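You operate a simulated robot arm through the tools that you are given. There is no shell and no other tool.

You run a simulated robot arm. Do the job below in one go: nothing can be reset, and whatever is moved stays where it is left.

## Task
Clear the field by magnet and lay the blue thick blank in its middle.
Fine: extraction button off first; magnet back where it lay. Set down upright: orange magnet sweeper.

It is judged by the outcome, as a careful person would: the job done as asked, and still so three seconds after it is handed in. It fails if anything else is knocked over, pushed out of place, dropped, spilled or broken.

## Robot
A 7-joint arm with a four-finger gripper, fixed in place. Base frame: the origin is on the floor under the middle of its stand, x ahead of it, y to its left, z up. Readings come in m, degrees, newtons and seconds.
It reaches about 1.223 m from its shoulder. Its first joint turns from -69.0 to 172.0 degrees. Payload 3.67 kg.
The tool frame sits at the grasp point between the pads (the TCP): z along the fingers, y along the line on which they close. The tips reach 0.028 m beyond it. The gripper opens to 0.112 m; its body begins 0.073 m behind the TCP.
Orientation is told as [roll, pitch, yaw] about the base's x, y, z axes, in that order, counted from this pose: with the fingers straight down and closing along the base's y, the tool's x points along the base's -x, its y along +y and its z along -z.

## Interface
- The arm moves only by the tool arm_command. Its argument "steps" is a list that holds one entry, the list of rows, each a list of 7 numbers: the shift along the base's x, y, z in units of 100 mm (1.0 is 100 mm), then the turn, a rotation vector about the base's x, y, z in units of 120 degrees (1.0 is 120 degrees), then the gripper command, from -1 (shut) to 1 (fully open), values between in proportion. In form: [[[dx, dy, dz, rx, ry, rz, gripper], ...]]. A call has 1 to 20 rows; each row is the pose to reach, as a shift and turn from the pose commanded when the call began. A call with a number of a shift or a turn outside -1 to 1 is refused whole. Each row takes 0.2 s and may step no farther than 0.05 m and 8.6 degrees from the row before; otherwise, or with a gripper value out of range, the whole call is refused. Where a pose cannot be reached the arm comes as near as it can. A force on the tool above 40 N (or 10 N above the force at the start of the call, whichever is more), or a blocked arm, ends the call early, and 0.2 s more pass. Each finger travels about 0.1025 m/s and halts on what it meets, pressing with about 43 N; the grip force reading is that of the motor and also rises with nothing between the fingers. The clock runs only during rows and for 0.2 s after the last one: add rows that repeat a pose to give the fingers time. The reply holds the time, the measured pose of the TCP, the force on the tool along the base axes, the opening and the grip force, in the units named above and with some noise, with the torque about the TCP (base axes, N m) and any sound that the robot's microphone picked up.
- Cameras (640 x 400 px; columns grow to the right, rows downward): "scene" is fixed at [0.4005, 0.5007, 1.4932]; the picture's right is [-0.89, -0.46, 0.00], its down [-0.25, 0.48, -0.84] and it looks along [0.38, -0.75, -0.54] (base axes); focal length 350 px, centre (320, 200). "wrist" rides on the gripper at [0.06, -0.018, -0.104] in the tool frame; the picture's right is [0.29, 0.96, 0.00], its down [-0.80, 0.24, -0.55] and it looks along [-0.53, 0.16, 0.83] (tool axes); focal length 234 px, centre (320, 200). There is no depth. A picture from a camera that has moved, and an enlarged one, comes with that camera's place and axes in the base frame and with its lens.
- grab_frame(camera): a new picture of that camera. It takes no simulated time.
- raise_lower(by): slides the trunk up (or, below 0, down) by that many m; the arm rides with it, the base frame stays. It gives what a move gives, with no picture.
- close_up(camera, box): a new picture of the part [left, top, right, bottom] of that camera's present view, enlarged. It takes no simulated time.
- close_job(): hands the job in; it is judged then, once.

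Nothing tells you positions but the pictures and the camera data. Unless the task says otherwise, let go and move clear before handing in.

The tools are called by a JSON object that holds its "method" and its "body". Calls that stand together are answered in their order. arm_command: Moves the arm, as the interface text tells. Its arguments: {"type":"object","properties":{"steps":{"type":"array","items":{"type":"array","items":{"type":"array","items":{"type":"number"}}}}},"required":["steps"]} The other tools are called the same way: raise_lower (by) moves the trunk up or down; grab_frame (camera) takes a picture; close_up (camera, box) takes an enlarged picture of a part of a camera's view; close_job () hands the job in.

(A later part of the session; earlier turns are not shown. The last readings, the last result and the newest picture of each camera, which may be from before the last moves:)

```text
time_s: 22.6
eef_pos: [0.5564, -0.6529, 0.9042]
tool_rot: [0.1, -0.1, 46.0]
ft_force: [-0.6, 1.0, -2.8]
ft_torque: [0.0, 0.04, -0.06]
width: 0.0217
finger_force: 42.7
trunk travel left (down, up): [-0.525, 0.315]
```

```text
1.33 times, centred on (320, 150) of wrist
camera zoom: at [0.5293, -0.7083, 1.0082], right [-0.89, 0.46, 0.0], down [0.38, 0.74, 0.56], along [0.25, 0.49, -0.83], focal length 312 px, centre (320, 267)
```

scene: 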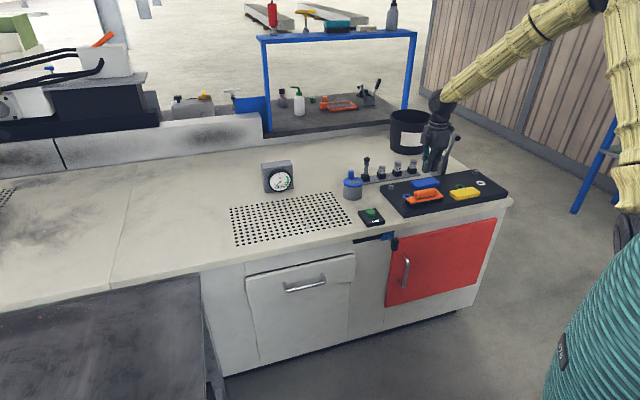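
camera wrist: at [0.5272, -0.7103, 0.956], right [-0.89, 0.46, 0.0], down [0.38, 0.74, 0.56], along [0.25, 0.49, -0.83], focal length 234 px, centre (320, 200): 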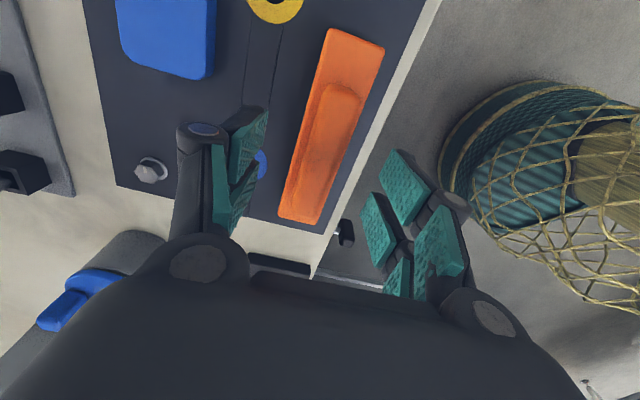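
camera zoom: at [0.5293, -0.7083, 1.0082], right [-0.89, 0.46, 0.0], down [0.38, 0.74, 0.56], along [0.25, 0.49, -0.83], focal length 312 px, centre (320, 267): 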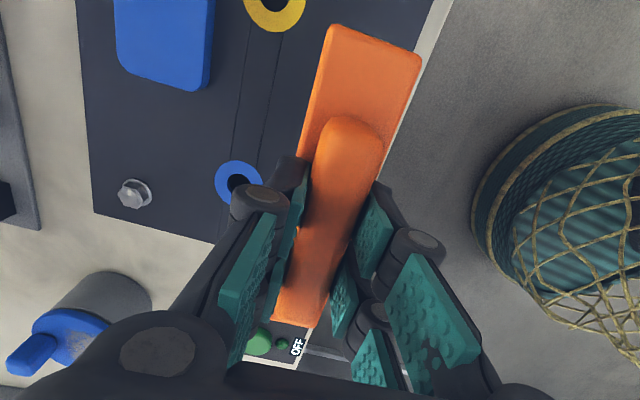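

The sweeper is lifted cleanly and hangs level. I'll carry it toward the chips in gentle stages.

{"method": "arm_command", "body": {"steps": [[[0.1, 0.08, 0.1, 0, 0, 0, -1], [0.25, 0.2, 0.2, 0, 0, 0, -1], [0.45, 0.35, 0.2, 0, 0, 0, -1], [0.65, 0.5, 0.2, 0, 0, 0, -1], [0.8, 0.62, 0.2, 0, 0, 0, -1], [0.9, 0.7, 0.2, 0, 0, 0, -1]]]}}

{"method": "arm_command", "body": {"steps": [[[0.1, 0.08, 0, 0, 0, 0, -1], [0.25, 0.2, 0, 0, 0, 0, -1], [0.45, 0.35, 0, 0, 0, 0, -1], [0.65, 0.5, 0, 0, 0, 0, -1], [0.8, 0.62, 0, 0, 0, 0, -1], [0.9, 0.7, 0, 0, 0, 0, -1]]]}}

{"method": "arm_command", "body": {"steps": [[[0.1, 0.08, 0, 0, 0, 0, -1], [0.25, 0.2, 0, 0, 0, 0, -1], [0.45, 0.35, 0, 0, 0, 0, -1], [0.65, 0.5, 0, 0, 0, 0, -1], [0.8, 0.62, 0, 0, 0, 0, -1], [0.9, 0.7, 0, 0, 0, 0, -1]]]}}

{"method": "grab_frame", "body": {"camera": "scene"}}

{"method": "grab_frame", "body": {"camera": "wrist"}}

```text
time_s: 24.0
eef_pos: [0.6487, -0.584, 0.9242]
tool_rot: [0.0, -0.1, 46.0]
ft_force: [0.3, -0.2, -3.1]
ft_torque: [0.02, -0.02, -0.01]
width: 0.0218
finger_force: 42.5
trunk travel left (down, up): [-0.525, 0.315]
```

```text
time_s: 25.4
eef_pos: [0.7376, -0.5138, 0.9233]
tool_rot: [0.1, 0.0, 45.9]
ft_force: [0.3, 0.2, -3.8]
ft_torque: [0.0, -0.01, 0.01]
width: 0.0219
finger_force: 42.8
trunk travel left (down, up): [-0.525, 0.315]
```

```text
time_s: 26.8
eef_pos: [0.8286, -0.4437, 0.9248]
tool_rot: [0.0, 0.0, 46.0]
ft_force: [-0.8, 0.0, -3.0]
ft_torque: [0.01, 0.03, -0.01]
width: 0.0216
finger_force: 42.3
trunk travel left (down, up): [-0.525, 0.315]
```

```text
taken
```

scene: 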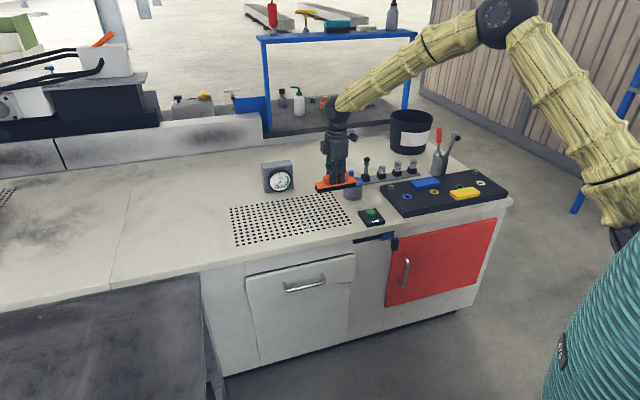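

```text
taken
camera wrist: at [0.7994, -0.4992, 1.0289], right [-0.89, 0.46, 0.0], down [0.38, 0.74, 0.55], along [0.25, 0.49, -0.83], focal length 234 px, centre (320, 200)
```

wrist: 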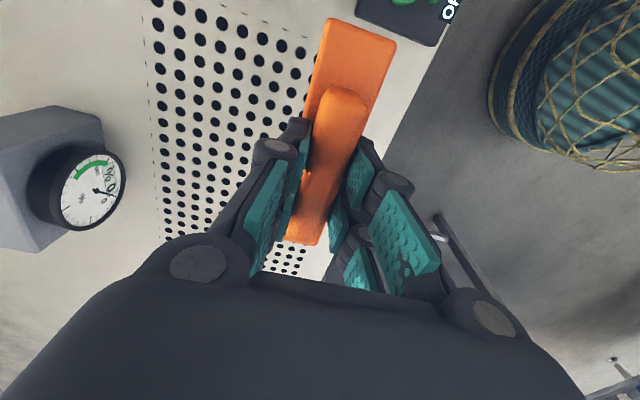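

{"method": "arm_command", "body": {"steps": [[[0.1, 0.08, 0, 0, 0, 0, -1], [0.25, 0.2, -0.05, 0, 0, 0, -1], [0.45, 0.35, -0.15, 0, 0, 0, -1], [0.65, 0.5, -0.3, 0, 0, 0, -1], [0.78, 0.6, -0.45, 0, 0, 0, -1], [0.78, 0.6, -0.5, 0, 0, 0, -1]]]}}

{"method": "close_up", "body": {"camera": "scene", "box": [260, 170, 360, 240]}}

{"method": "grab_frame", "body": {"camera": "wrist"}}

```text
time_s: 28.2
eef_pos: [0.9065, -0.3833, 0.8749]
tool_rot: [0.0, -0.1, 46.0]
ft_force: [-0.4, -0.4, -2.2]
ft_torque: [-0.04, -0.03, 0.02]
width: 0.0221
finger_force: 42.4
trunk travel left (down, up): [-0.525, 0.315]
```

```text
5.71 times, centred on (310, 205) of scene
camera zoom: at [0.4005, 0.5007, 1.4932], right [-0.89, -0.46, 0.0], down [-0.25, 0.48, -0.84], along [0.38, -0.75, -0.54], focal length 2001 px, centre (377, 171)
```

zoom: 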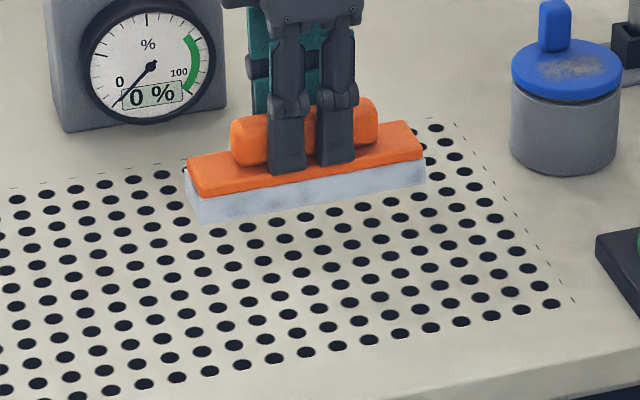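

```text
taken
camera wrist: at [0.8771, -0.4388, 0.9787], right [-0.89, 0.46, 0.0], down [0.38, 0.74, 0.56], along [0.25, 0.49, -0.83], focal length 234 px, centre (320, 200)
```

wrist: 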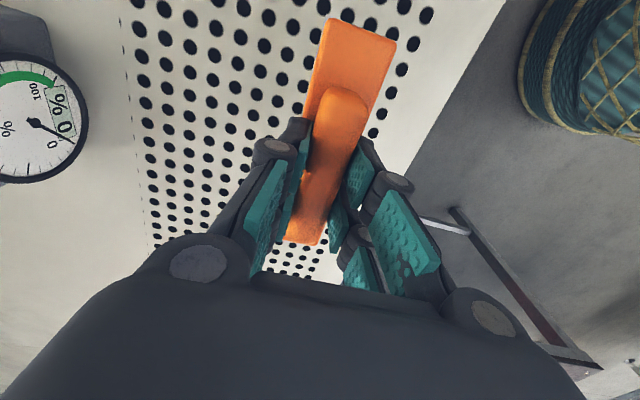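

The black magnet base has turned silvery and the chips on the field are gone, so the magnet seems to have caught them. I'll check for leftovers.

{"method": "close_up", "body": {"camera": "scene", "box": [225, 195, 295, 250]}}

{"method": "close_up", "body": {"camera": "scene", "box": [285, 185, 360, 245]}}

{"method": "close_up", "body": {"camera": "scene", "box": [285, 160, 345, 200]}}

{"method": "close_up", "body": {"camera": "wrist", "box": [100, 0, 480, 300]}}

```text
7.27 times, centred on (260, 222) of scene
camera zoom: at [0.4005, 0.5007, 1.4932], right [-0.89, -0.46, 0.0], down [-0.25, 0.48, -0.84], along [0.38, -0.75, -0.54], focal length 2546 px, centre (756, 36)
```

zoom: 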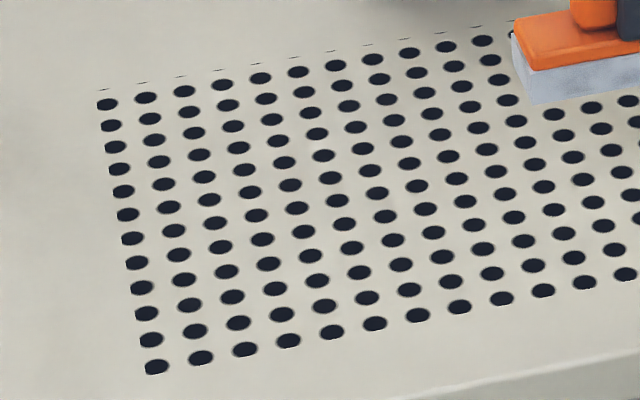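

```text
6.67 times, centred on (322, 215) of scene
camera zoom: at [0.4005, 0.5007, 1.4932], right [-0.89, -0.46, 0.0], down [-0.25, 0.48, -0.84], along [0.38, -0.75, -0.54], focal length 2334 px, centre (303, 100)
```

zoom: 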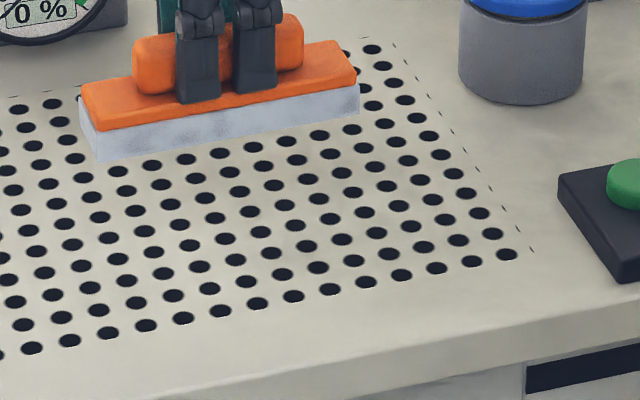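

```text
10.00 times, centred on (315, 180) of scene
camera zoom: at [0.4005, 0.5007, 1.4932], right [-0.89, -0.46, 0.0], down [-0.25, 0.48, -0.84], along [0.38, -0.75, -0.54], focal length 3501 px, centre (370, 400)
```

zoom: 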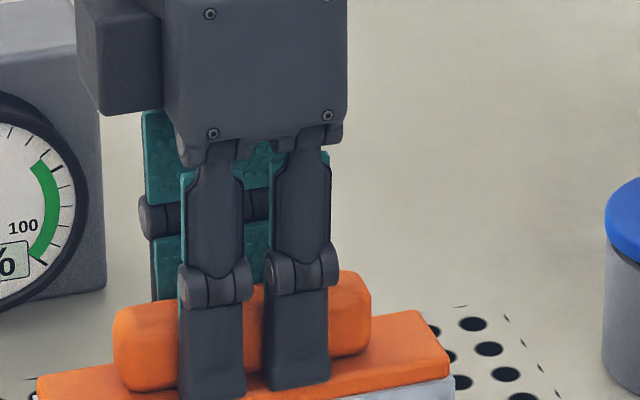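

```text
1.33 times, centred on (290, 150) of wrist
camera zoom: at [0.8771, -0.4388, 0.9787], right [-0.89, 0.46, 0.0], down [0.38, 0.74, 0.56], along [0.25, 0.49, -0.83], focal length 312 px, centre (360, 267)
```

zoom: 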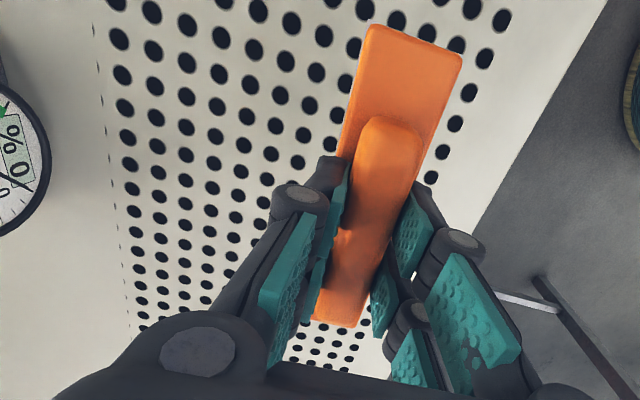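

The field looks clear and the gauge still shows 0 %. I'll carry the sweeper back along the same path to the spot where it lay.

{"method": "arm_command", "body": {"steps": [[[0, 0, 0.1, 0, 0, 0, -1], [-0.13, -0.1, 0.25, 0, 0, 0, -1], [-0.33, -0.25, 0.4, 0, 0, 0, -1], [-0.53, -0.4, 0.5, 0, 0, 0, -1], [-0.7, -0.54, 0.5, 0, 0, 0, -1], [-0.78, -0.6, 0.5, 0, 0, 0, -1]]]}}

{"method": "arm_command", "body": {"steps": [[[-0.1, -0.08, 0, 0, 0, 0, -1], [-0.25, -0.2, 0, 0, 0, 0, -1], [-0.45, -0.35, 0, 0, 0, 0, -1], [-0.65, -0.5, 0, 0, 0, 0, -1], [-0.8, -0.62, 0, 0, 0, 0, -1], [-0.9, -0.7, 0, 0, 0, 0, -1]]]}}

{"method": "arm_command", "body": {"steps": [[[-0.1, -0.08, 0, 0, 0, 0, -1], [-0.25, -0.2, 0, 0, 0, 0, -1], [-0.45, -0.35, 0, 0, 0, 0, -1], [-0.65, -0.5, 0, 0, 0, 0, -1], [-0.8, -0.62, 0, 0, 0, 0, -1], [-0.9, -0.7, 0, 0, 0, 0, -1]]]}}

{"method": "arm_command", "body": {"steps": [[[-0.1, -0.08, 0, 0, 0, 0, -1], [-0.25, -0.2, 0, 0, 0, 0, -1], [-0.45, -0.35, 0, 0, 0, 0, -1], [-0.65, -0.5, 0, 0, 0, 0, -1], [-0.8, -0.62, 0, 0, 0, 0, -1], [-0.9, -0.7, 0, 0, 0, 0, -1], [-0.9, -0.7, 0, 0, 0, 0, -1]]]}}

{"method": "grab_frame", "body": {"camera": "scene"}}

{"method": "close_up", "body": {"camera": "scene", "box": [220, 185, 360, 260]}}

{"method": "close_up", "body": {"camera": "scene", "box": [385, 120, 475, 215]}}

```text
time_s: 29.6
eef_pos: [0.8251, -0.4452, 0.9249]
tool_rot: [0.1, -0.1, 46.0]
ft_force: [-0.4, -0.5, -2.5]
ft_torque: [-0.01, 0.01, 0.0]
width: 0.0216
finger_force: 43.7
trunk travel left (down, up): [-0.525, 0.315]
```

```text
time_s: 31.0
eef_pos: [0.7355, -0.5125, 0.9249]
tool_rot: [0.0, -0.1, 46.1]
ft_force: [-0.5, 0.4, -3.1]
ft_torque: [-0.01, -0.02, 0.0]
width: 0.0218
finger_force: 43.0
trunk travel left (down, up): [-0.525, 0.315]
```

```text
time_s: 32.4
eef_pos: [0.6457, -0.5824, 0.9237]
tool_rot: [0.0, -0.1, 46.1]
ft_force: [-0.4, 0.2, -2.9]
ft_torque: [-0.01, 0.01, 0.02]
width: 0.0217
finger_force: 42.8
trunk travel left (down, up): [-0.525, 0.315]
```

```text
time_s: 34.0
eef_pos: [0.5582, -0.6523, 0.9241]
tool_rot: [0.1, -0.1, 46.1]
ft_force: [-0.3, 0.4, -2.3]
ft_torque: [0.02, 0.0, 0.0]
width: 0.0219
finger_force: 42.5
trunk travel left (down, up): [-0.525, 0.315]
```

```text
taken
```

scene: 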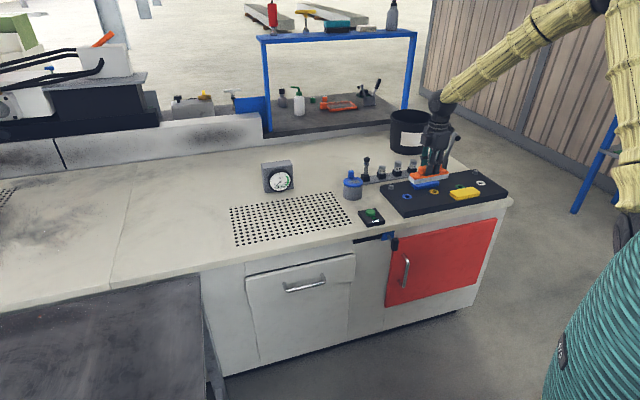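

```text
4.57 times, centred on (290, 222) of scene
camera zoom: at [0.4005, 0.5007, 1.4932], right [-0.89, -0.46, 0.0], down [-0.25, 0.48, -0.84], along [0.38, -0.75, -0.54], focal length 1600 px, centre (457, 97)
```

zoom: 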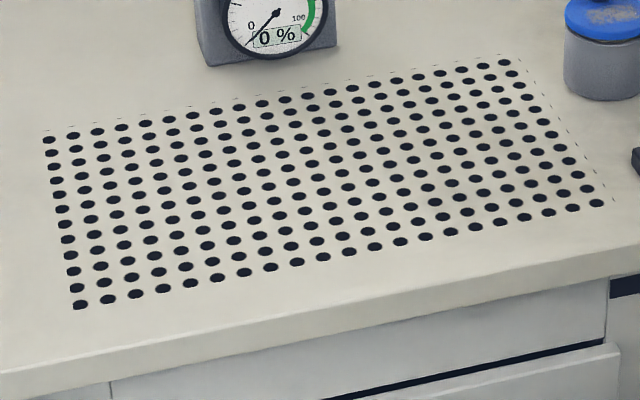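

```text
4.21 times, centred on (430, 168) of scene
camera zoom: at [0.4005, 0.5007, 1.4932], right [-0.89, -0.46, 0.0], down [-0.25, 0.48, -0.84], along [0.38, -0.75, -0.54], focal length 1474 px, centre (-143, 337)
```

zoom: 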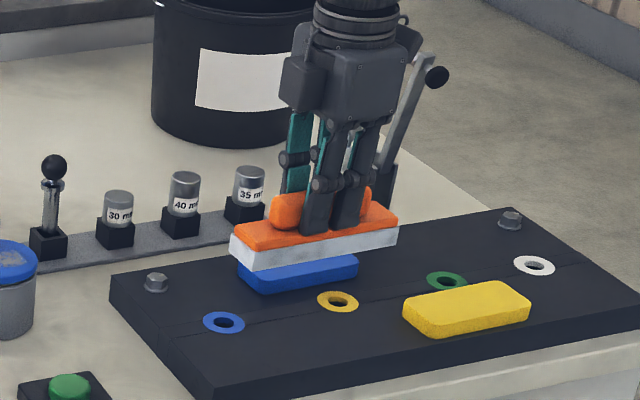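

The field is fully clear. I'll lower the sweeper onto its original spot, slowly for the last stretch.

{"method": "arm_command", "body": {"steps": [[[0, 0, -0.15, 0, 0, 0, -1], [0, 0, -0.3, 0, 0, 0, -1], [0, 0, -0.45, 0, 0, 0, -1], [0, 0, -0.6, 0, 0, 0, -1], [0, 0, -0.75, 0, 0, 0, -1], [0, 0, -0.85, 0, 0, 0, -1], [0, 0, -0.9, 0, 0, 0, -1], [0, 0, -0.93, 0, 0, 0, -1], [0, 0, -0.93, 0, 0, 0, -1]]]}}

{"method": "close_up", "body": {"camera": "scene", "box": [395, 150, 455, 210]}}

```text
time_s: 36.0
eef_pos: [0.5586, -0.653, 0.8323]
tool_rot: [0.1, -0.1, 46.0]
ft_force: [-0.4, 1.0, -2.8]
ft_torque: [-0.02, 0.0, 0.02]
width: 0.0217
finger_force: 42.9
trunk travel left (down, up): [-0.525, 0.315]
```

```text
6.67 times, centred on (425, 180) of scene
camera zoom: at [0.4005, 0.5007, 1.4932], right [-0.89, -0.46, 0.0], down [-0.25, 0.48, -0.84], along [0.38, -0.75, -0.54], focal length 2334 px, centre (-380, 333)
```

zoom: 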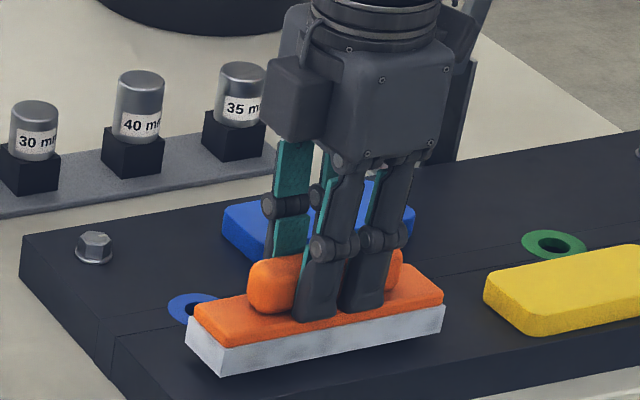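

{"method": "arm_command", "body": {"steps": [[[0, 0, -0.015, 0, 0, 0, -1], [0, 0, -0.03, 0, 0, 0, -1], [0, 0, -0.045, 0, 0, 0, -1], [0, 0, -0.045, 0, 0, 0, -1]]]}}

```text
time_s: 37.0
eef_pos: [0.558, -0.655, 0.8261]
tool_rot: [0.0, -0.1, 46.0]
ft_force: [0.4, -0.9, -2.7]
ft_torque: [0.02, 0.01, 0.01]
width: 0.0218
finger_force: 42.3
trunk travel left (down, up): [-0.525, 0.315]
```

{"method": "arm_command", "body": {"steps": [[[0, 0, -0.01, 0, 0, 0, -1], [0, 0, -0.02, 0, 0, 0, -1], [0, 0, -0.02, 0, 0, 0, -1]]]}}

{"method": "close_up", "body": {"camera": "scene", "box": [395, 150, 455, 210]}}

```text
time_s: 37.8
eef_pos: [0.5579, -0.6528, 0.8237]
tool_rot: [0.1, -0.1, 46.0]
ft_force: [0.6, 0.6, -2.3]
ft_torque: [0.0, -0.03, 0.04]
width: 0.0219
finger_force: 42.8
trunk travel left (down, up): [-0.525, 0.315]
```

```text
6.67 times, centred on (425, 180) of scene
camera zoom: at [0.4005, 0.5007, 1.4932], right [-0.89, -0.46, 0.0], down [-0.25, 0.48, -0.84], along [0.38, -0.75, -0.54], focal length 2334 px, centre (-380, 333)
```

zoom: 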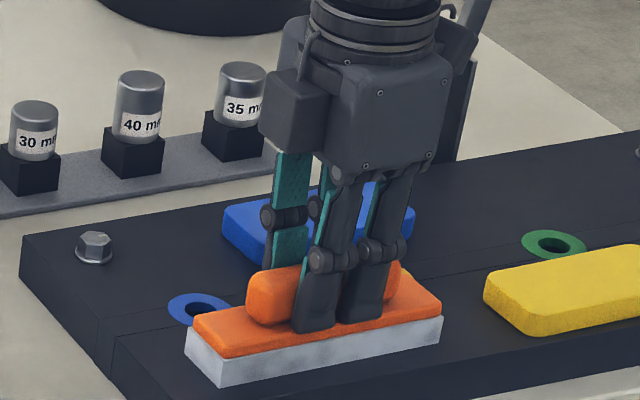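

{"method": "arm_command", "body": {"steps": [[[0, 0, -0.01, 0, 0, 0, -1], [0, 0, -0.01, 0, 0, 0, -1]]]}}

```text
time_s: 38.4
eef_pos: [0.5573, -0.654, 0.8232]
tool_rot: [0.1, -0.1, 46.0]
ft_force: [-0.1, -0.8, 1.3]
ft_torque: [0.24, -0.1, -0.01]
width: 0.0218
finger_force: 43.1
trunk travel left (down, up): [-0.525, 0.315]
```

The sweeper is in contact with the tray and its weight is off the gripper. I'll release it and rise straight up.

{"method": "arm_command", "body": {"steps": [[[0, 0, 0, 0, 0, 0, -0.5], [0, 0, 0, 0, 0, 0, -0.1], [0, 0, 0, 0, 0, 0, 0.2], [0, 0, 0, 0, 0, 0, 0.25]]]}}

{"method": "close_up", "body": {"camera": "scene", "box": [395, 150, 455, 210]}}

```text
time_s: 39.4
eef_pos: [0.5582, -0.6543, 0.8221]
tool_rot: [0.0, -0.2, 46.0]
ft_force: [-0.3, -0.3, 0.1]
ft_torque: [-0.01, 0.0, 0.02]
width: 0.07
finger_force: 0.0
trunk travel left (down, up): [-0.525, 0.315]
```

```text
6.67 times, centred on (425, 180) of scene
camera zoom: at [0.4005, 0.5007, 1.4932], right [-0.89, -0.46, 0.0], down [-0.25, 0.48, -0.84], along [0.38, -0.75, -0.54], focal length 2334 px, centre (-380, 333)
```

zoom: 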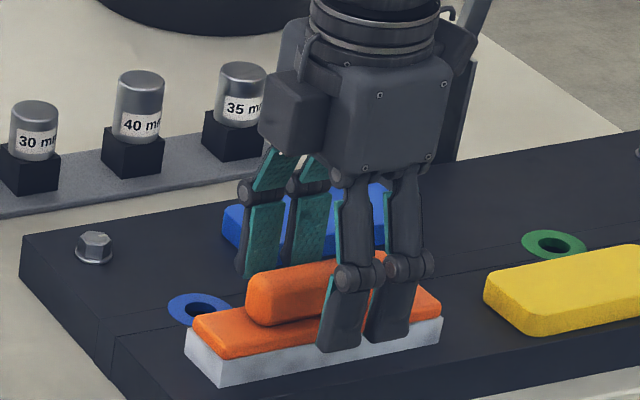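

The sweeper stands upright back on its spot. I'll rise, then move above the blue blank to measure it.

{"method": "arm_command", "body": {"steps": [[[0, 0, 0.1, 0, 0, 0, 0.25], [0, 0, 0.3, 0, 0, 0, 0.25], [0, 0, 0.6, 0, 0, 0, 0.25], [0, 0, 0.9, 0, 0, 0, 0.25], [0, 0, 1.0, 0, 0, 0, 0.25]]]}}

{"method": "arm_command", "body": {"steps": [[[0, -0.1, 0.2, 0, 0, 0, 0.5], [0.05, -0.4, 0.5, 0, 0, 0, 1], [0.1, -0.7, 0.5, 0, 0, 0, 1], [0.15, -1.0, 0.5, 0, 0, 0, 1], [0.15, -1.0, 0.5, 0, 0, 0, 1]]]}}

{"method": "grab_frame", "body": {"camera": "wrist"}}

{"method": "close_up", "body": {"camera": "wrist", "box": [220, 20, 420, 160]}}

{"method": "close_up", "body": {"camera": "scene", "box": [385, 150, 475, 215]}}

```text
time_s: 40.6
eef_pos: [0.5579, -0.6552, 0.9246]
tool_rot: [0.0, -0.1, 46.0]
ft_force: [0.5, 0.5, -0.3]
ft_torque: [-0.01, -0.01, -0.02]
width: 0.0701
finger_force: 0.0
trunk travel left (down, up): [-0.525, 0.315]
```

```text
time_s: 41.8
eef_pos: [0.5737, -0.7541, 0.9752]
tool_rot: [0.0, -0.1, 46.1]
ft_force: [-0.2, -0.2, -0.4]
ft_torque: [-0.09, -0.03, -0.01]
width: 0.112
finger_force: 0.1
trunk travel left (down, up): [-0.525, 0.315]
```

```text
taken
camera wrist: at [0.5449, -0.8088, 1.0795], right [-0.89, 0.46, 0.0], down [0.38, 0.74, 0.55], along [0.25, 0.49, -0.83], focal length 234 px, centre (320, 200)
```

wrist: 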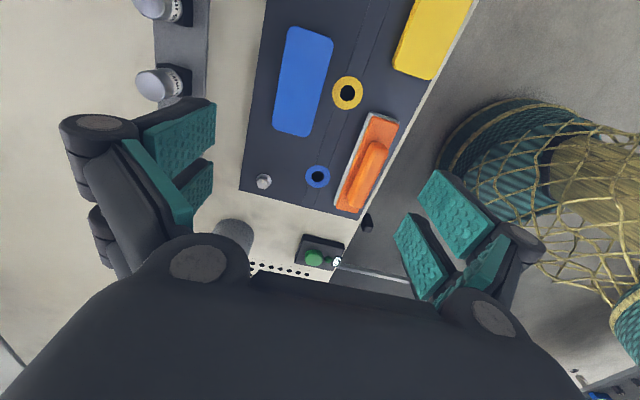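

```text
2.86 times, centred on (320, 90) of wrist
camera zoom: at [0.5449, -0.8088, 1.0795], right [-0.89, 0.46, 0.0], down [0.38, 0.74, 0.55], along [0.25, 0.49, -0.83], focal length 669 px, centre (320, 514)
```

zoom: 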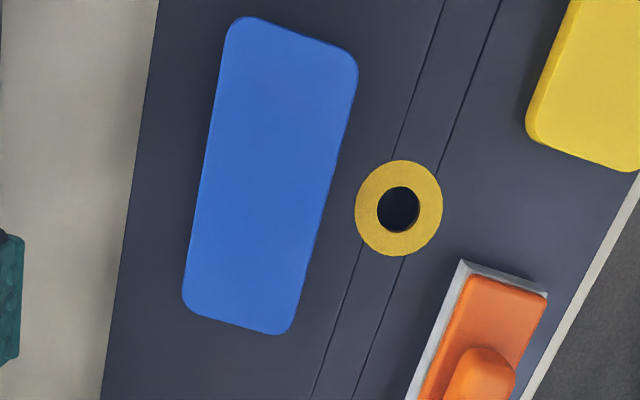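

```text
6.15 times, centred on (430, 182) of scene
camera zoom: at [0.4005, 0.5007, 1.4932], right [-0.89, -0.46, 0.0], down [-0.25, 0.48, -0.84], along [0.38, -0.75, -0.54], focal length 2154 px, centre (-357, 308)
```

zoom: 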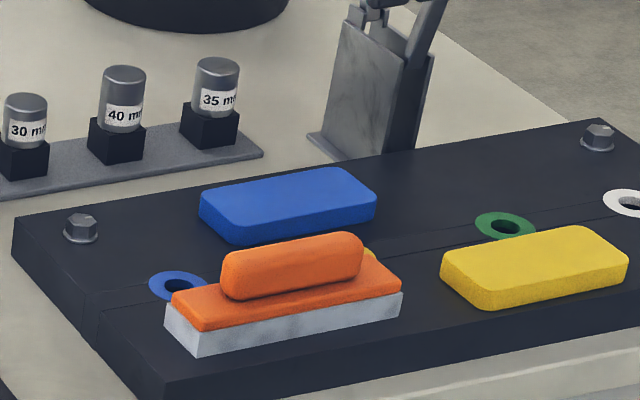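

The blue blank is about 105 × 47 mm with its long axis at about 47.5°, centred near (0.5825, -0.783). I'll align over it and descend partway.

{"method": "arm_command", "body": {"steps": [[[0.04, -0.15, -0.2, 0, 0, 0.006, 0.6], [0.09, -0.29, -0.4, 0, 0, 0.0125, 0.45], [0.09, -0.29, -0.6, 0, 0, 0.0125, 0.45], [0.09, -0.29, -0.85, 0, 0, 0.0125, 0.45], [0.09, -0.29, -0.95, 0, 0, 0.0125, 0.45]]]}}

{"method": "close_up", "body": {"camera": "wrist", "box": [140, 0, 500, 300]}}

{"method": "close_up", "body": {"camera": "scene", "box": [385, 130, 475, 215]}}

```text
time_s: 43.0
eef_pos: [0.581, -0.7835, 0.8776]
tool_rot: [0.1, -0.1, 47.5]
ft_force: [0.2, 0.0, -0.4]
ft_torque: [0.03, -0.04, -0.03]
width: 0.0813
finger_force: 0.2
trunk travel left (down, up): [-0.525, 0.315]
```

```text
1.33 times, centred on (320, 150) of wrist
camera zoom: at [0.5545, -0.8397, 0.981], right [-0.9, 0.43, 0.0], down [0.36, 0.75, 0.56], along [0.24, 0.5, -0.83], focal length 312 px, centre (320, 267)
```

zoom: 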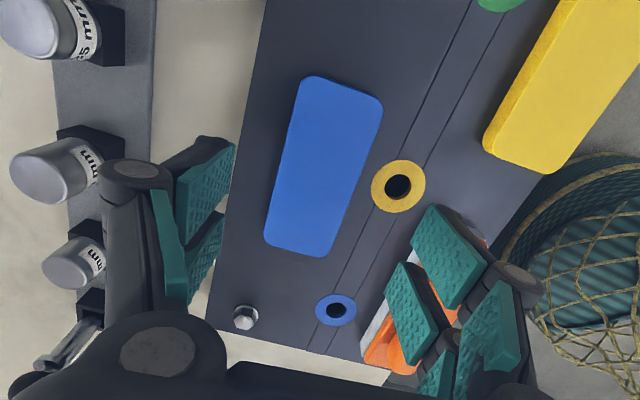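

```text
4.71 times, centred on (430, 172) of scene
camera zoom: at [0.4005, 0.5007, 1.4932], right [-0.89, -0.46, 0.0], down [-0.25, 0.48, -0.84], along [0.38, -0.75, -0.54], focal length 1648 px, centre (-198, 329)
```

zoom: 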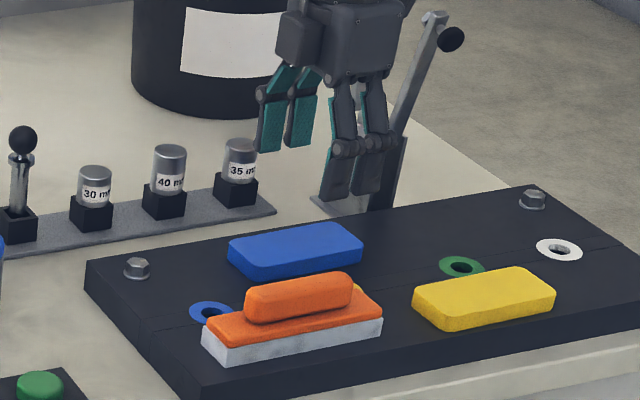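

Alignment is good. I'll descend beside the blank.

{"method": "arm_command", "body": {"steps": [[[0.01, -0.01, -0.15, 0, 0, 0, 0.45], [0.01, -0.01, -0.3, 0, 0, 0, 0.45], [0.01, -0.01, -0.45, 0, 0, 0, 0.45], [0.01, -0.01, -0.55, 0, 0, 0, 0.45], [0.01, -0.01, -0.55, 0, 0, 0, 0.45]]]}}

{"method": "close_up", "body": {"camera": "wrist", "box": [140, 0, 500, 300]}}

{"method": "close_up", "body": {"camera": "scene", "box": [395, 150, 455, 210]}}

```text
time_s: 44.2
eef_pos: [0.5816, -0.7846, 0.8219]
tool_rot: [-0.1, -0.1, 47.4]
ft_force: [-0.3, -0.9, 0.2]
ft_torque: [-0.01, -0.02, -0.01]
width: 0.0811
finger_force: 0.0
trunk travel left (down, up): [-0.525, 0.315]
```

```text
1.33 times, centred on (320, 150) of wrist
camera zoom: at [0.554, -0.8402, 0.9274], right [-0.9, 0.43, 0.0], down [0.36, 0.75, 0.56], along [0.24, 0.5, -0.83], focal length 312 px, centre (320, 267)
```

zoom: 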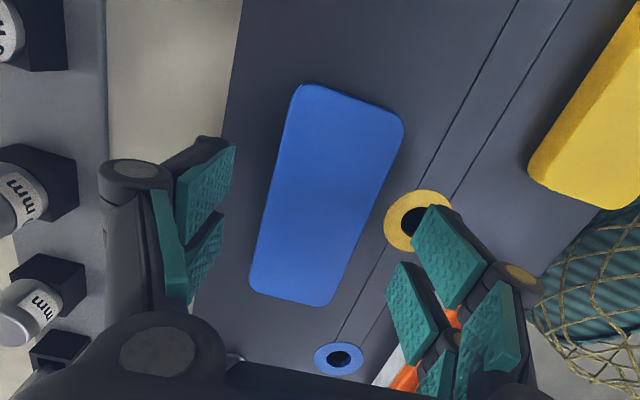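

```text
6.67 times, centred on (425, 180) of scene
camera zoom: at [0.4005, 0.5007, 1.4932], right [-0.89, -0.46, 0.0], down [-0.25, 0.48, -0.84], along [0.38, -0.75, -0.54], focal length 2334 px, centre (-380, 333)
```

zoom: 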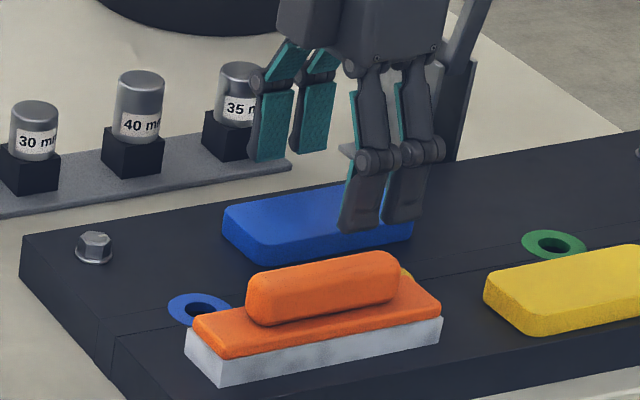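

The scene view suggests the tray top is nearer z ≈ 0.77, so the blank's top is at about 0.787. The open tips also ride a little high, so I need to go deeper. I'll narrow the opening, shift about 5 mm along the blank, and descend gently.

{"method": "arm_command", "body": {"steps": [[[0.035, 0.037, 0, 0, 0, 0, 0.25], [0.035, 0.037, -0.04, 0, 0, 0, 0.15], [0.035, 0.037, -0.09, 0, 0, 0, 0.15], [0.035, 0.037, -0.13, 0, 0, 0, 0.15], [0.035, 0.037, -0.15, 0, 0, 0, 0.15], [0.035, 0.037, -0.15, 0, 0, 0, 0.15]]]}}

{"method": "close_up", "body": {"camera": "wrist", "box": [140, 0, 500, 300]}}

{"method": "close_up", "body": {"camera": "scene", "box": [395, 150, 455, 210]}}

```text
time_s: 45.6
eef_pos: [0.5843, -0.7795, 0.8078]
tool_rot: [0.1, -0.3, 47.6]
ft_force: [0.0, -0.1, -0.2]
ft_torque: [0.01, 0.0, 0.02]
width: 0.0645
finger_force: 0.1
trunk travel left (down, up): [-0.525, 0.315]
```

```text
1.33 times, centred on (320, 150) of wrist
camera zoom: at [0.5589, -0.8354, 0.9122], right [-0.9, 0.43, 0.0], down [0.36, 0.75, 0.56], along [0.24, 0.5, -0.83], focal length 312 px, centre (320, 267)
```

zoom: 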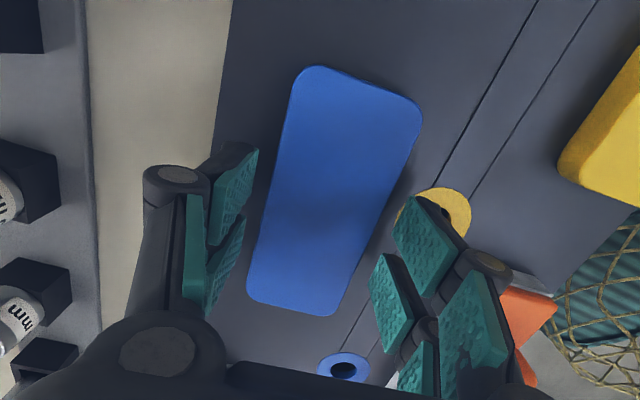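

```text
6.67 times, centred on (425, 180) of scene
camera zoom: at [0.4005, 0.5007, 1.4932], right [-0.89, -0.46, 0.0], down [-0.25, 0.48, -0.84], along [0.38, -0.75, -0.54], focal length 2334 px, centre (-380, 333)
```

zoom: 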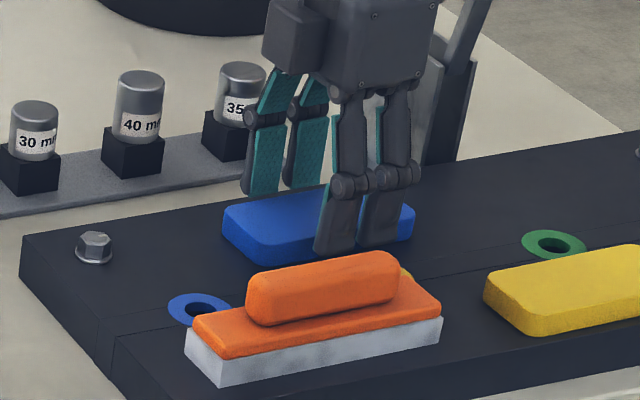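

The fingers now straddle the blank symmetrically, with the tips about 9 mm above the tray. I'll go a bit lower and narrow further.

{"method": "arm_command", "body": {"steps": [[[0, 0, -0.02, 0, 0, 0, 0.05], [0, 0, -0.04, 0, 0, 0, -0.02], [0, 0, -0.05, 0, 0, 0, -0.05], [0, 0, -0.05, 0, 0, 0, -0.05]]]}}

{"method": "close_up", "body": {"camera": "scene", "box": [395, 150, 455, 210]}}

{"method": "close_up", "body": {"camera": "wrist", "box": [140, 0, 500, 300]}}

```text
time_s: 46.6
eef_pos: [0.5855, -0.7799, 0.8038]
tool_rot: [0.0, -0.1, 47.6]
ft_force: [0.7, 0.2, 0.0]
ft_torque: [0.02, 0.01, -0.03]
width: 0.0534
finger_force: 0.1
trunk travel left (down, up): [-0.525, 0.315]
```

```text
6.67 times, centred on (425, 180) of scene
camera zoom: at [0.4005, 0.5007, 1.4932], right [-0.89, -0.46, 0.0], down [-0.25, 0.48, -0.84], along [0.38, -0.75, -0.54], focal length 2334 px, centre (-380, 333)
```

zoom: 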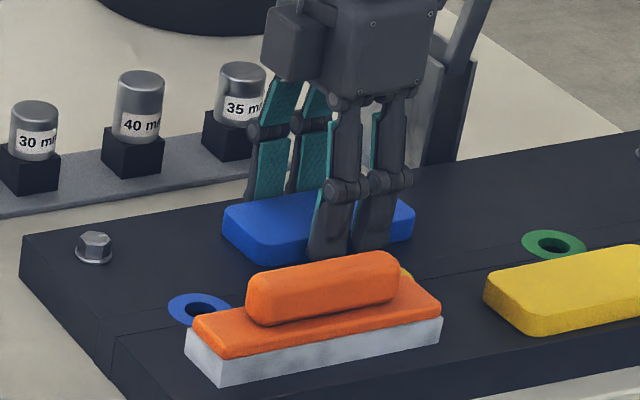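

```text
1.33 times, centred on (320, 150) of wrist
camera zoom: at [0.5588, -0.835, 0.9075], right [-0.9, 0.43, 0.0], down [0.36, 0.75, 0.56], along [0.24, 0.5, -0.83], focal length 312 px, centre (320, 267)
```

zoom: 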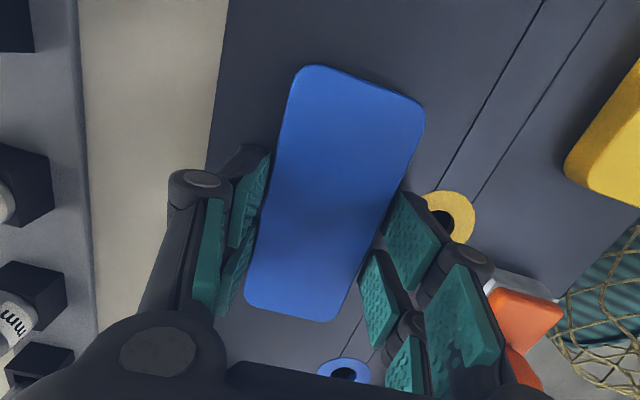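

{"method": "arm_command", "body": {"steps": [[[0, 0, -0.02, 0, 0, 0, -0.05], [0, 0, -0.02, 0, 0, 0, -0.05]]]}}

```text
time_s: 47.2
eef_pos: [0.5846, -0.7784, 0.8021]
tool_rot: [-0.1, -0.1, 47.6]
ft_force: [0.6, -1.3, -0.2]
ft_torque: [-0.02, 0.01, 0.01]
width: 0.0539
finger_force: 0.3
trunk travel left (down, up): [-0.525, 0.315]
```

{"method": "arm_command", "body": {"steps": [[[0, 0, 0, 0, 0, 0, -0.2], [0, 0, 0, 0, 0, 0, -0.5], [0, 0, 0, 0, 0, 0, -1], [0, 0, 0, 0, 0, 0, -1], [0, 0, 0, 0, 0, 0, -1]]]}}

{"method": "close_up", "body": {"camera": "scene", "box": [395, 150, 455, 210]}}

{"method": "close_up", "body": {"camera": "wrist", "box": [140, 0, 500, 300]}}

```text
time_s: 48.4
eef_pos: [0.5863, -0.7789, 0.8018]
tool_rot: [0.0, -0.2, 47.5]
ft_force: [3.1, -2.5, 3.0]
ft_torque: [-0.08, -0.3, 0.0]
width: 0.0499
finger_force: 43.1
trunk travel left (down, up): [-0.525, 0.315]
```

```text
6.67 times, centred on (425, 180) of scene
camera zoom: at [0.4005, 0.5007, 1.4932], right [-0.89, -0.46, 0.0], down [-0.25, 0.48, -0.84], along [0.38, -0.75, -0.54], focal length 2334 px, centre (-380, 333)
```

zoom: 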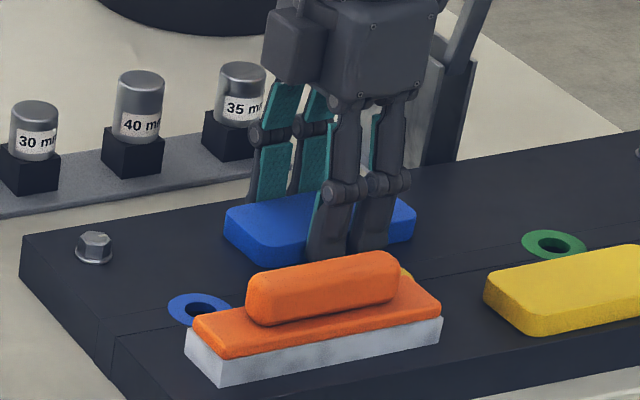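

```text
1.33 times, centred on (320, 150) of wrist
camera zoom: at [0.5584, -0.835, 0.906], right [-0.9, 0.43, 0.0], down [0.36, 0.75, 0.56], along [0.24, 0.5, -0.83], focal length 312 px, centre (320, 267)
```

zoom: 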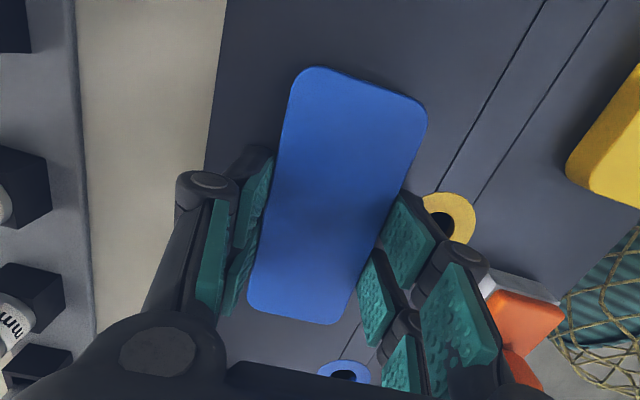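

The blank is gripped at 49.9 mm. I'll lift in small steps and check the hold.

{"method": "arm_command", "body": {"steps": [[[0, 0, 0.01, 0, 0, 0, -1], [0, 0, 0.02, 0, 0, 0, -1], [0, 0, 0.04, 0, 0, 0, -1], [0, 0, 0.07, 0, 0, 0, -1], [0, 0, 0.1, 0, 0, 0, -1], [0, 0, 0.1, 0, 0, 0, -1]]]}}

{"method": "close_up", "body": {"camera": "scene", "box": [395, 150, 455, 210]}}

{"method": "close_up", "body": {"camera": "wrist", "box": [140, 0, 500, 300]}}

```text
time_s: 49.8
eef_pos: [0.5854, -0.7811, 0.8102]
tool_rot: [0.2, -0.1, 47.5]
ft_force: [-0.4, -0.1, -7.1]
ft_torque: [0.03, 0.03, 0.01]
width: 0.05
finger_force: 42.7
trunk travel left (down, up): [-0.525, 0.315]
```

```text
6.67 times, centred on (425, 180) of scene
camera zoom: at [0.4005, 0.5007, 1.4932], right [-0.89, -0.46, 0.0], down [-0.25, 0.48, -0.84], along [0.38, -0.75, -0.54], focal length 2334 px, centre (-380, 333)
```

zoom: 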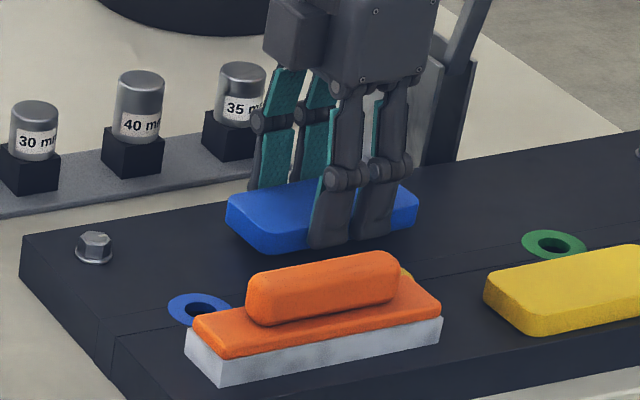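

```text
1.33 times, centred on (320, 150) of wrist
camera zoom: at [0.5589, -0.8366, 0.9143], right [-0.9, 0.43, 0.0], down [0.36, 0.75, 0.56], along [0.24, 0.5, -0.83], focal length 312 px, centre (320, 267)
```

zoom: 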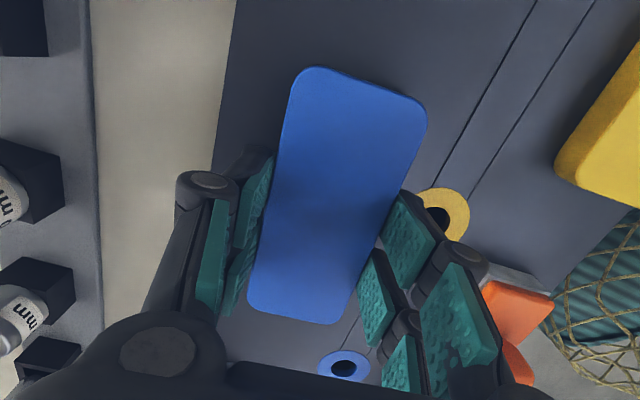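

The blank is off the tray at about 0.7 kg and holding steady. I'll continue lifting slowly.

{"method": "arm_command", "body": {"steps": [[[0, 0, 0.04, 0, 0, 0, -1], [0, 0, 0.1, 0, 0, 0, -1], [0, 0, 0.18, 0, 0, 0, -1], [0, 0, 0.27, 0, 0, 0, -1], [0, 0, 0.36, 0, 0, 0, -1], [0, 0, 0.45, 0, 0, 0, -1], [0, 0, 0.54, 0, 0, 0, -1], [0, 0, 0.63, 0, 0, 0, -1], [0, 0, 0.72, 0, 0, 0, -1], [0, 0, 0.81, 0, 0, 0, -1], [0, 0, 0.88, 0, 0, 0, -1], [0, 0, 0.92, 0, 0, 0, -1], [0, 0, 0.92, 0, 0, 0, -1]]]}}

{"method": "close_up", "body": {"camera": "scene", "box": [385, 120, 475, 215]}}

{"method": "close_up", "body": {"camera": "wrist", "box": [140, 0, 500, 300]}}

```text
time_s: 52.6
eef_pos: [0.5861, -0.7795, 0.902]
tool_rot: [0.0, 0.1, 47.5]
ft_force: [0.7, -0.4, -7.2]
ft_torque: [-0.01, -0.05, 0.01]
width: 0.0497
finger_force: 42.6
trunk travel left (down, up): [-0.525, 0.315]
```

```text
4.21 times, centred on (430, 168) of scene
camera zoom: at [0.4005, 0.5007, 1.4932], right [-0.89, -0.46, 0.0], down [-0.25, 0.48, -0.84], along [0.38, -0.75, -0.54], focal length 1474 px, centre (-143, 337)
```

zoom: 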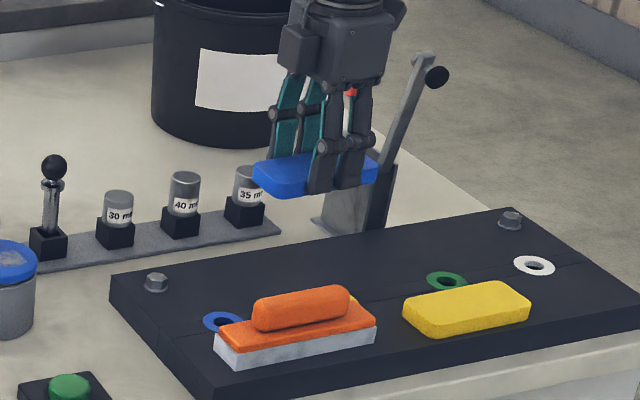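

```text
1.33 times, centred on (320, 150) of wrist
camera zoom: at [0.5598, -0.8353, 1.0075], right [-0.9, 0.43, 0.0], down [0.36, 0.75, 0.55], along [0.24, 0.5, -0.83], focal length 312 px, centre (320, 267)
```

zoom: 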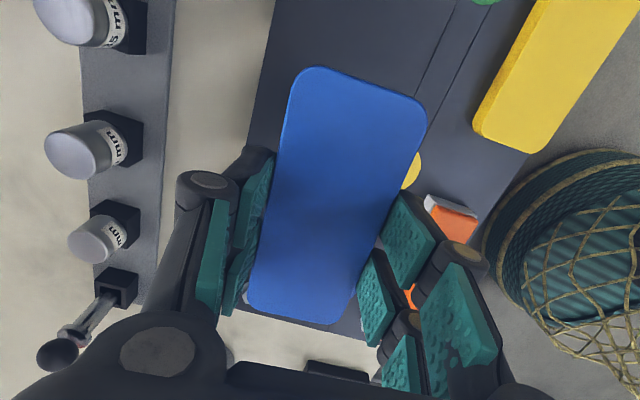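

The blank is held level. I'll swing it forward over the tray front first, to keep clear of the blue-lidded jar, and then along to the field.

{"method": "arm_command", "body": {"steps": [[[0.0, 0.02, 0.1, 0, 0, 0, -1], [0.03, 0.1, 0.2, 0, 0, 0, -1], [0.06, 0.25, 0.3, 0, 0, 0, -1], [0.1, 0.42, 0.4, 0, 0, 0, -1], [0.14, 0.6, 0.5, 0, 0, 0, -1], [0.17, 0.76, 0.5, 0, 0, 0, -1], [0.19, 0.86, 0.5, 0, 0, 0, -1], [0.2, 0.9, 0.5, 0, 0, 0, -1]]]}}

{"method": "arm_command", "body": {"steps": [[[0.02, 0.08, 0, 0, 0, 0, -1], [0.06, 0.22, 0, 0, 0, 0, -1], [0.12, 0.4, 0, 0, 0, 0, -1], [0.17, 0.58, 0, 0, 0, 0, -1], [0.21, 0.74, 0, 0, 0, 0, -1], [0.24, 0.85, 0, 0, 0, 0, -1], [0.25, 0.9, 0, 0, 0, 0, -1]]]}}

{"method": "arm_command", "body": {"steps": [[[0.05, 0.04, 0, 0, 0, 0, -1], [0.16, 0.12, 0, 0, 0, 0, -1], [0.32, 0.25, 0, 0, 0, 0, -1], [0.5, 0.39, 0, 0, 0, 0, -1], [0.68, 0.53, 0, 0, 0, 0, -1], [0.82, 0.64, 0, 0, 0, 0, -1], [0.9, 0.7, 0, 0, 0, 0, -1]]]}}

{"method": "arm_command", "body": {"steps": [[[0.05, 0.04, 0, 0, 0, 0, -1], [0.16, 0.12, 0, 0, 0, 0, -1], [0.32, 0.25, 0, 0, 0, 0, -1], [0.5, 0.39, 0, 0, 0, 0, -1], [0.68, 0.53, 0, 0, 0, 0, -1], [0.82, 0.64, 0, 0, 0, 0, -1], [0.9, 0.7, 0, 0, 0, 0, -1]]]}}

{"method": "grab_frame", "body": {"camera": "scene"}}

{"method": "grab_frame", "body": {"camera": "wrist"}}

```text
time_s: 54.4
eef_pos: [0.6045, -0.6881, 0.9552]
tool_rot: [0.0, 0.1, 47.6]
ft_force: [0.8, 0.4, -6.4]
ft_torque: [0.01, 0.0, -0.01]
width: 0.0499
finger_force: 43.1
trunk travel left (down, up): [-0.525, 0.315]
```

```text
time_s: 56.0
eef_pos: [0.6312, -0.6001, 0.9536]
tool_rot: [0.1, 0.0, 47.4]
ft_force: [0.2, 0.2, -7.1]
ft_torque: [0.04, -0.04, 0.03]
width: 0.0499
finger_force: 42.6
trunk travel left (down, up): [-0.525, 0.315]
```

```text
time_s: 57.6
eef_pos: [0.7212, -0.5298, 0.9552]
tool_rot: [0.2, -0.1, 47.6]
ft_force: [0.4, 0.1, -7.2]
ft_torque: [-0.01, 0.0, 0.01]
width: 0.0502
finger_force: 43.1
trunk travel left (down, up): [-0.525, 0.315]
```

```text
time_s: 59.2
eef_pos: [0.8111, -0.4586, 0.9537]
tool_rot: [0.0, 0.1, 47.6]
ft_force: [0.0, -0.6, -7.1]
ft_torque: [0.02, -0.03, 0.0]
width: 0.0497
finger_force: 43.0
trunk travel left (down, up): [-0.525, 0.315]
```

```text
taken
```

scene: 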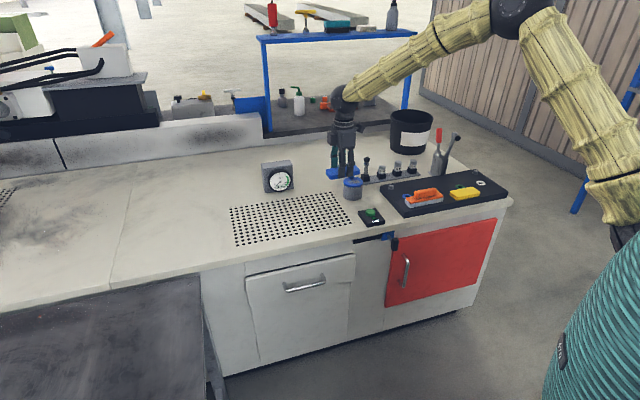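

```text
taken
camera wrist: at [0.7843, -0.5145, 1.0578], right [-0.9, 0.43, 0.0], down [0.36, 0.75, 0.55], along [0.24, 0.5, -0.83], focal length 234 px, centre (320, 200)
```

wrist: 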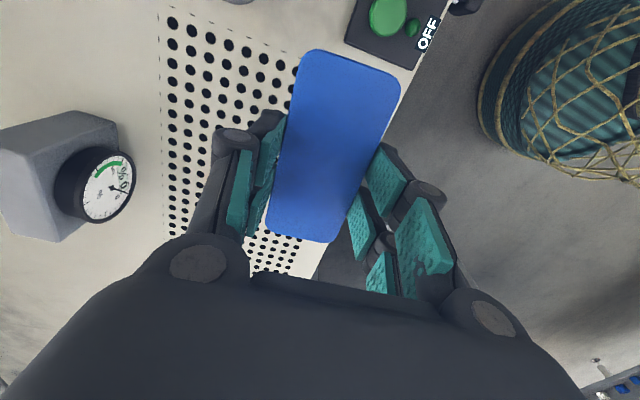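

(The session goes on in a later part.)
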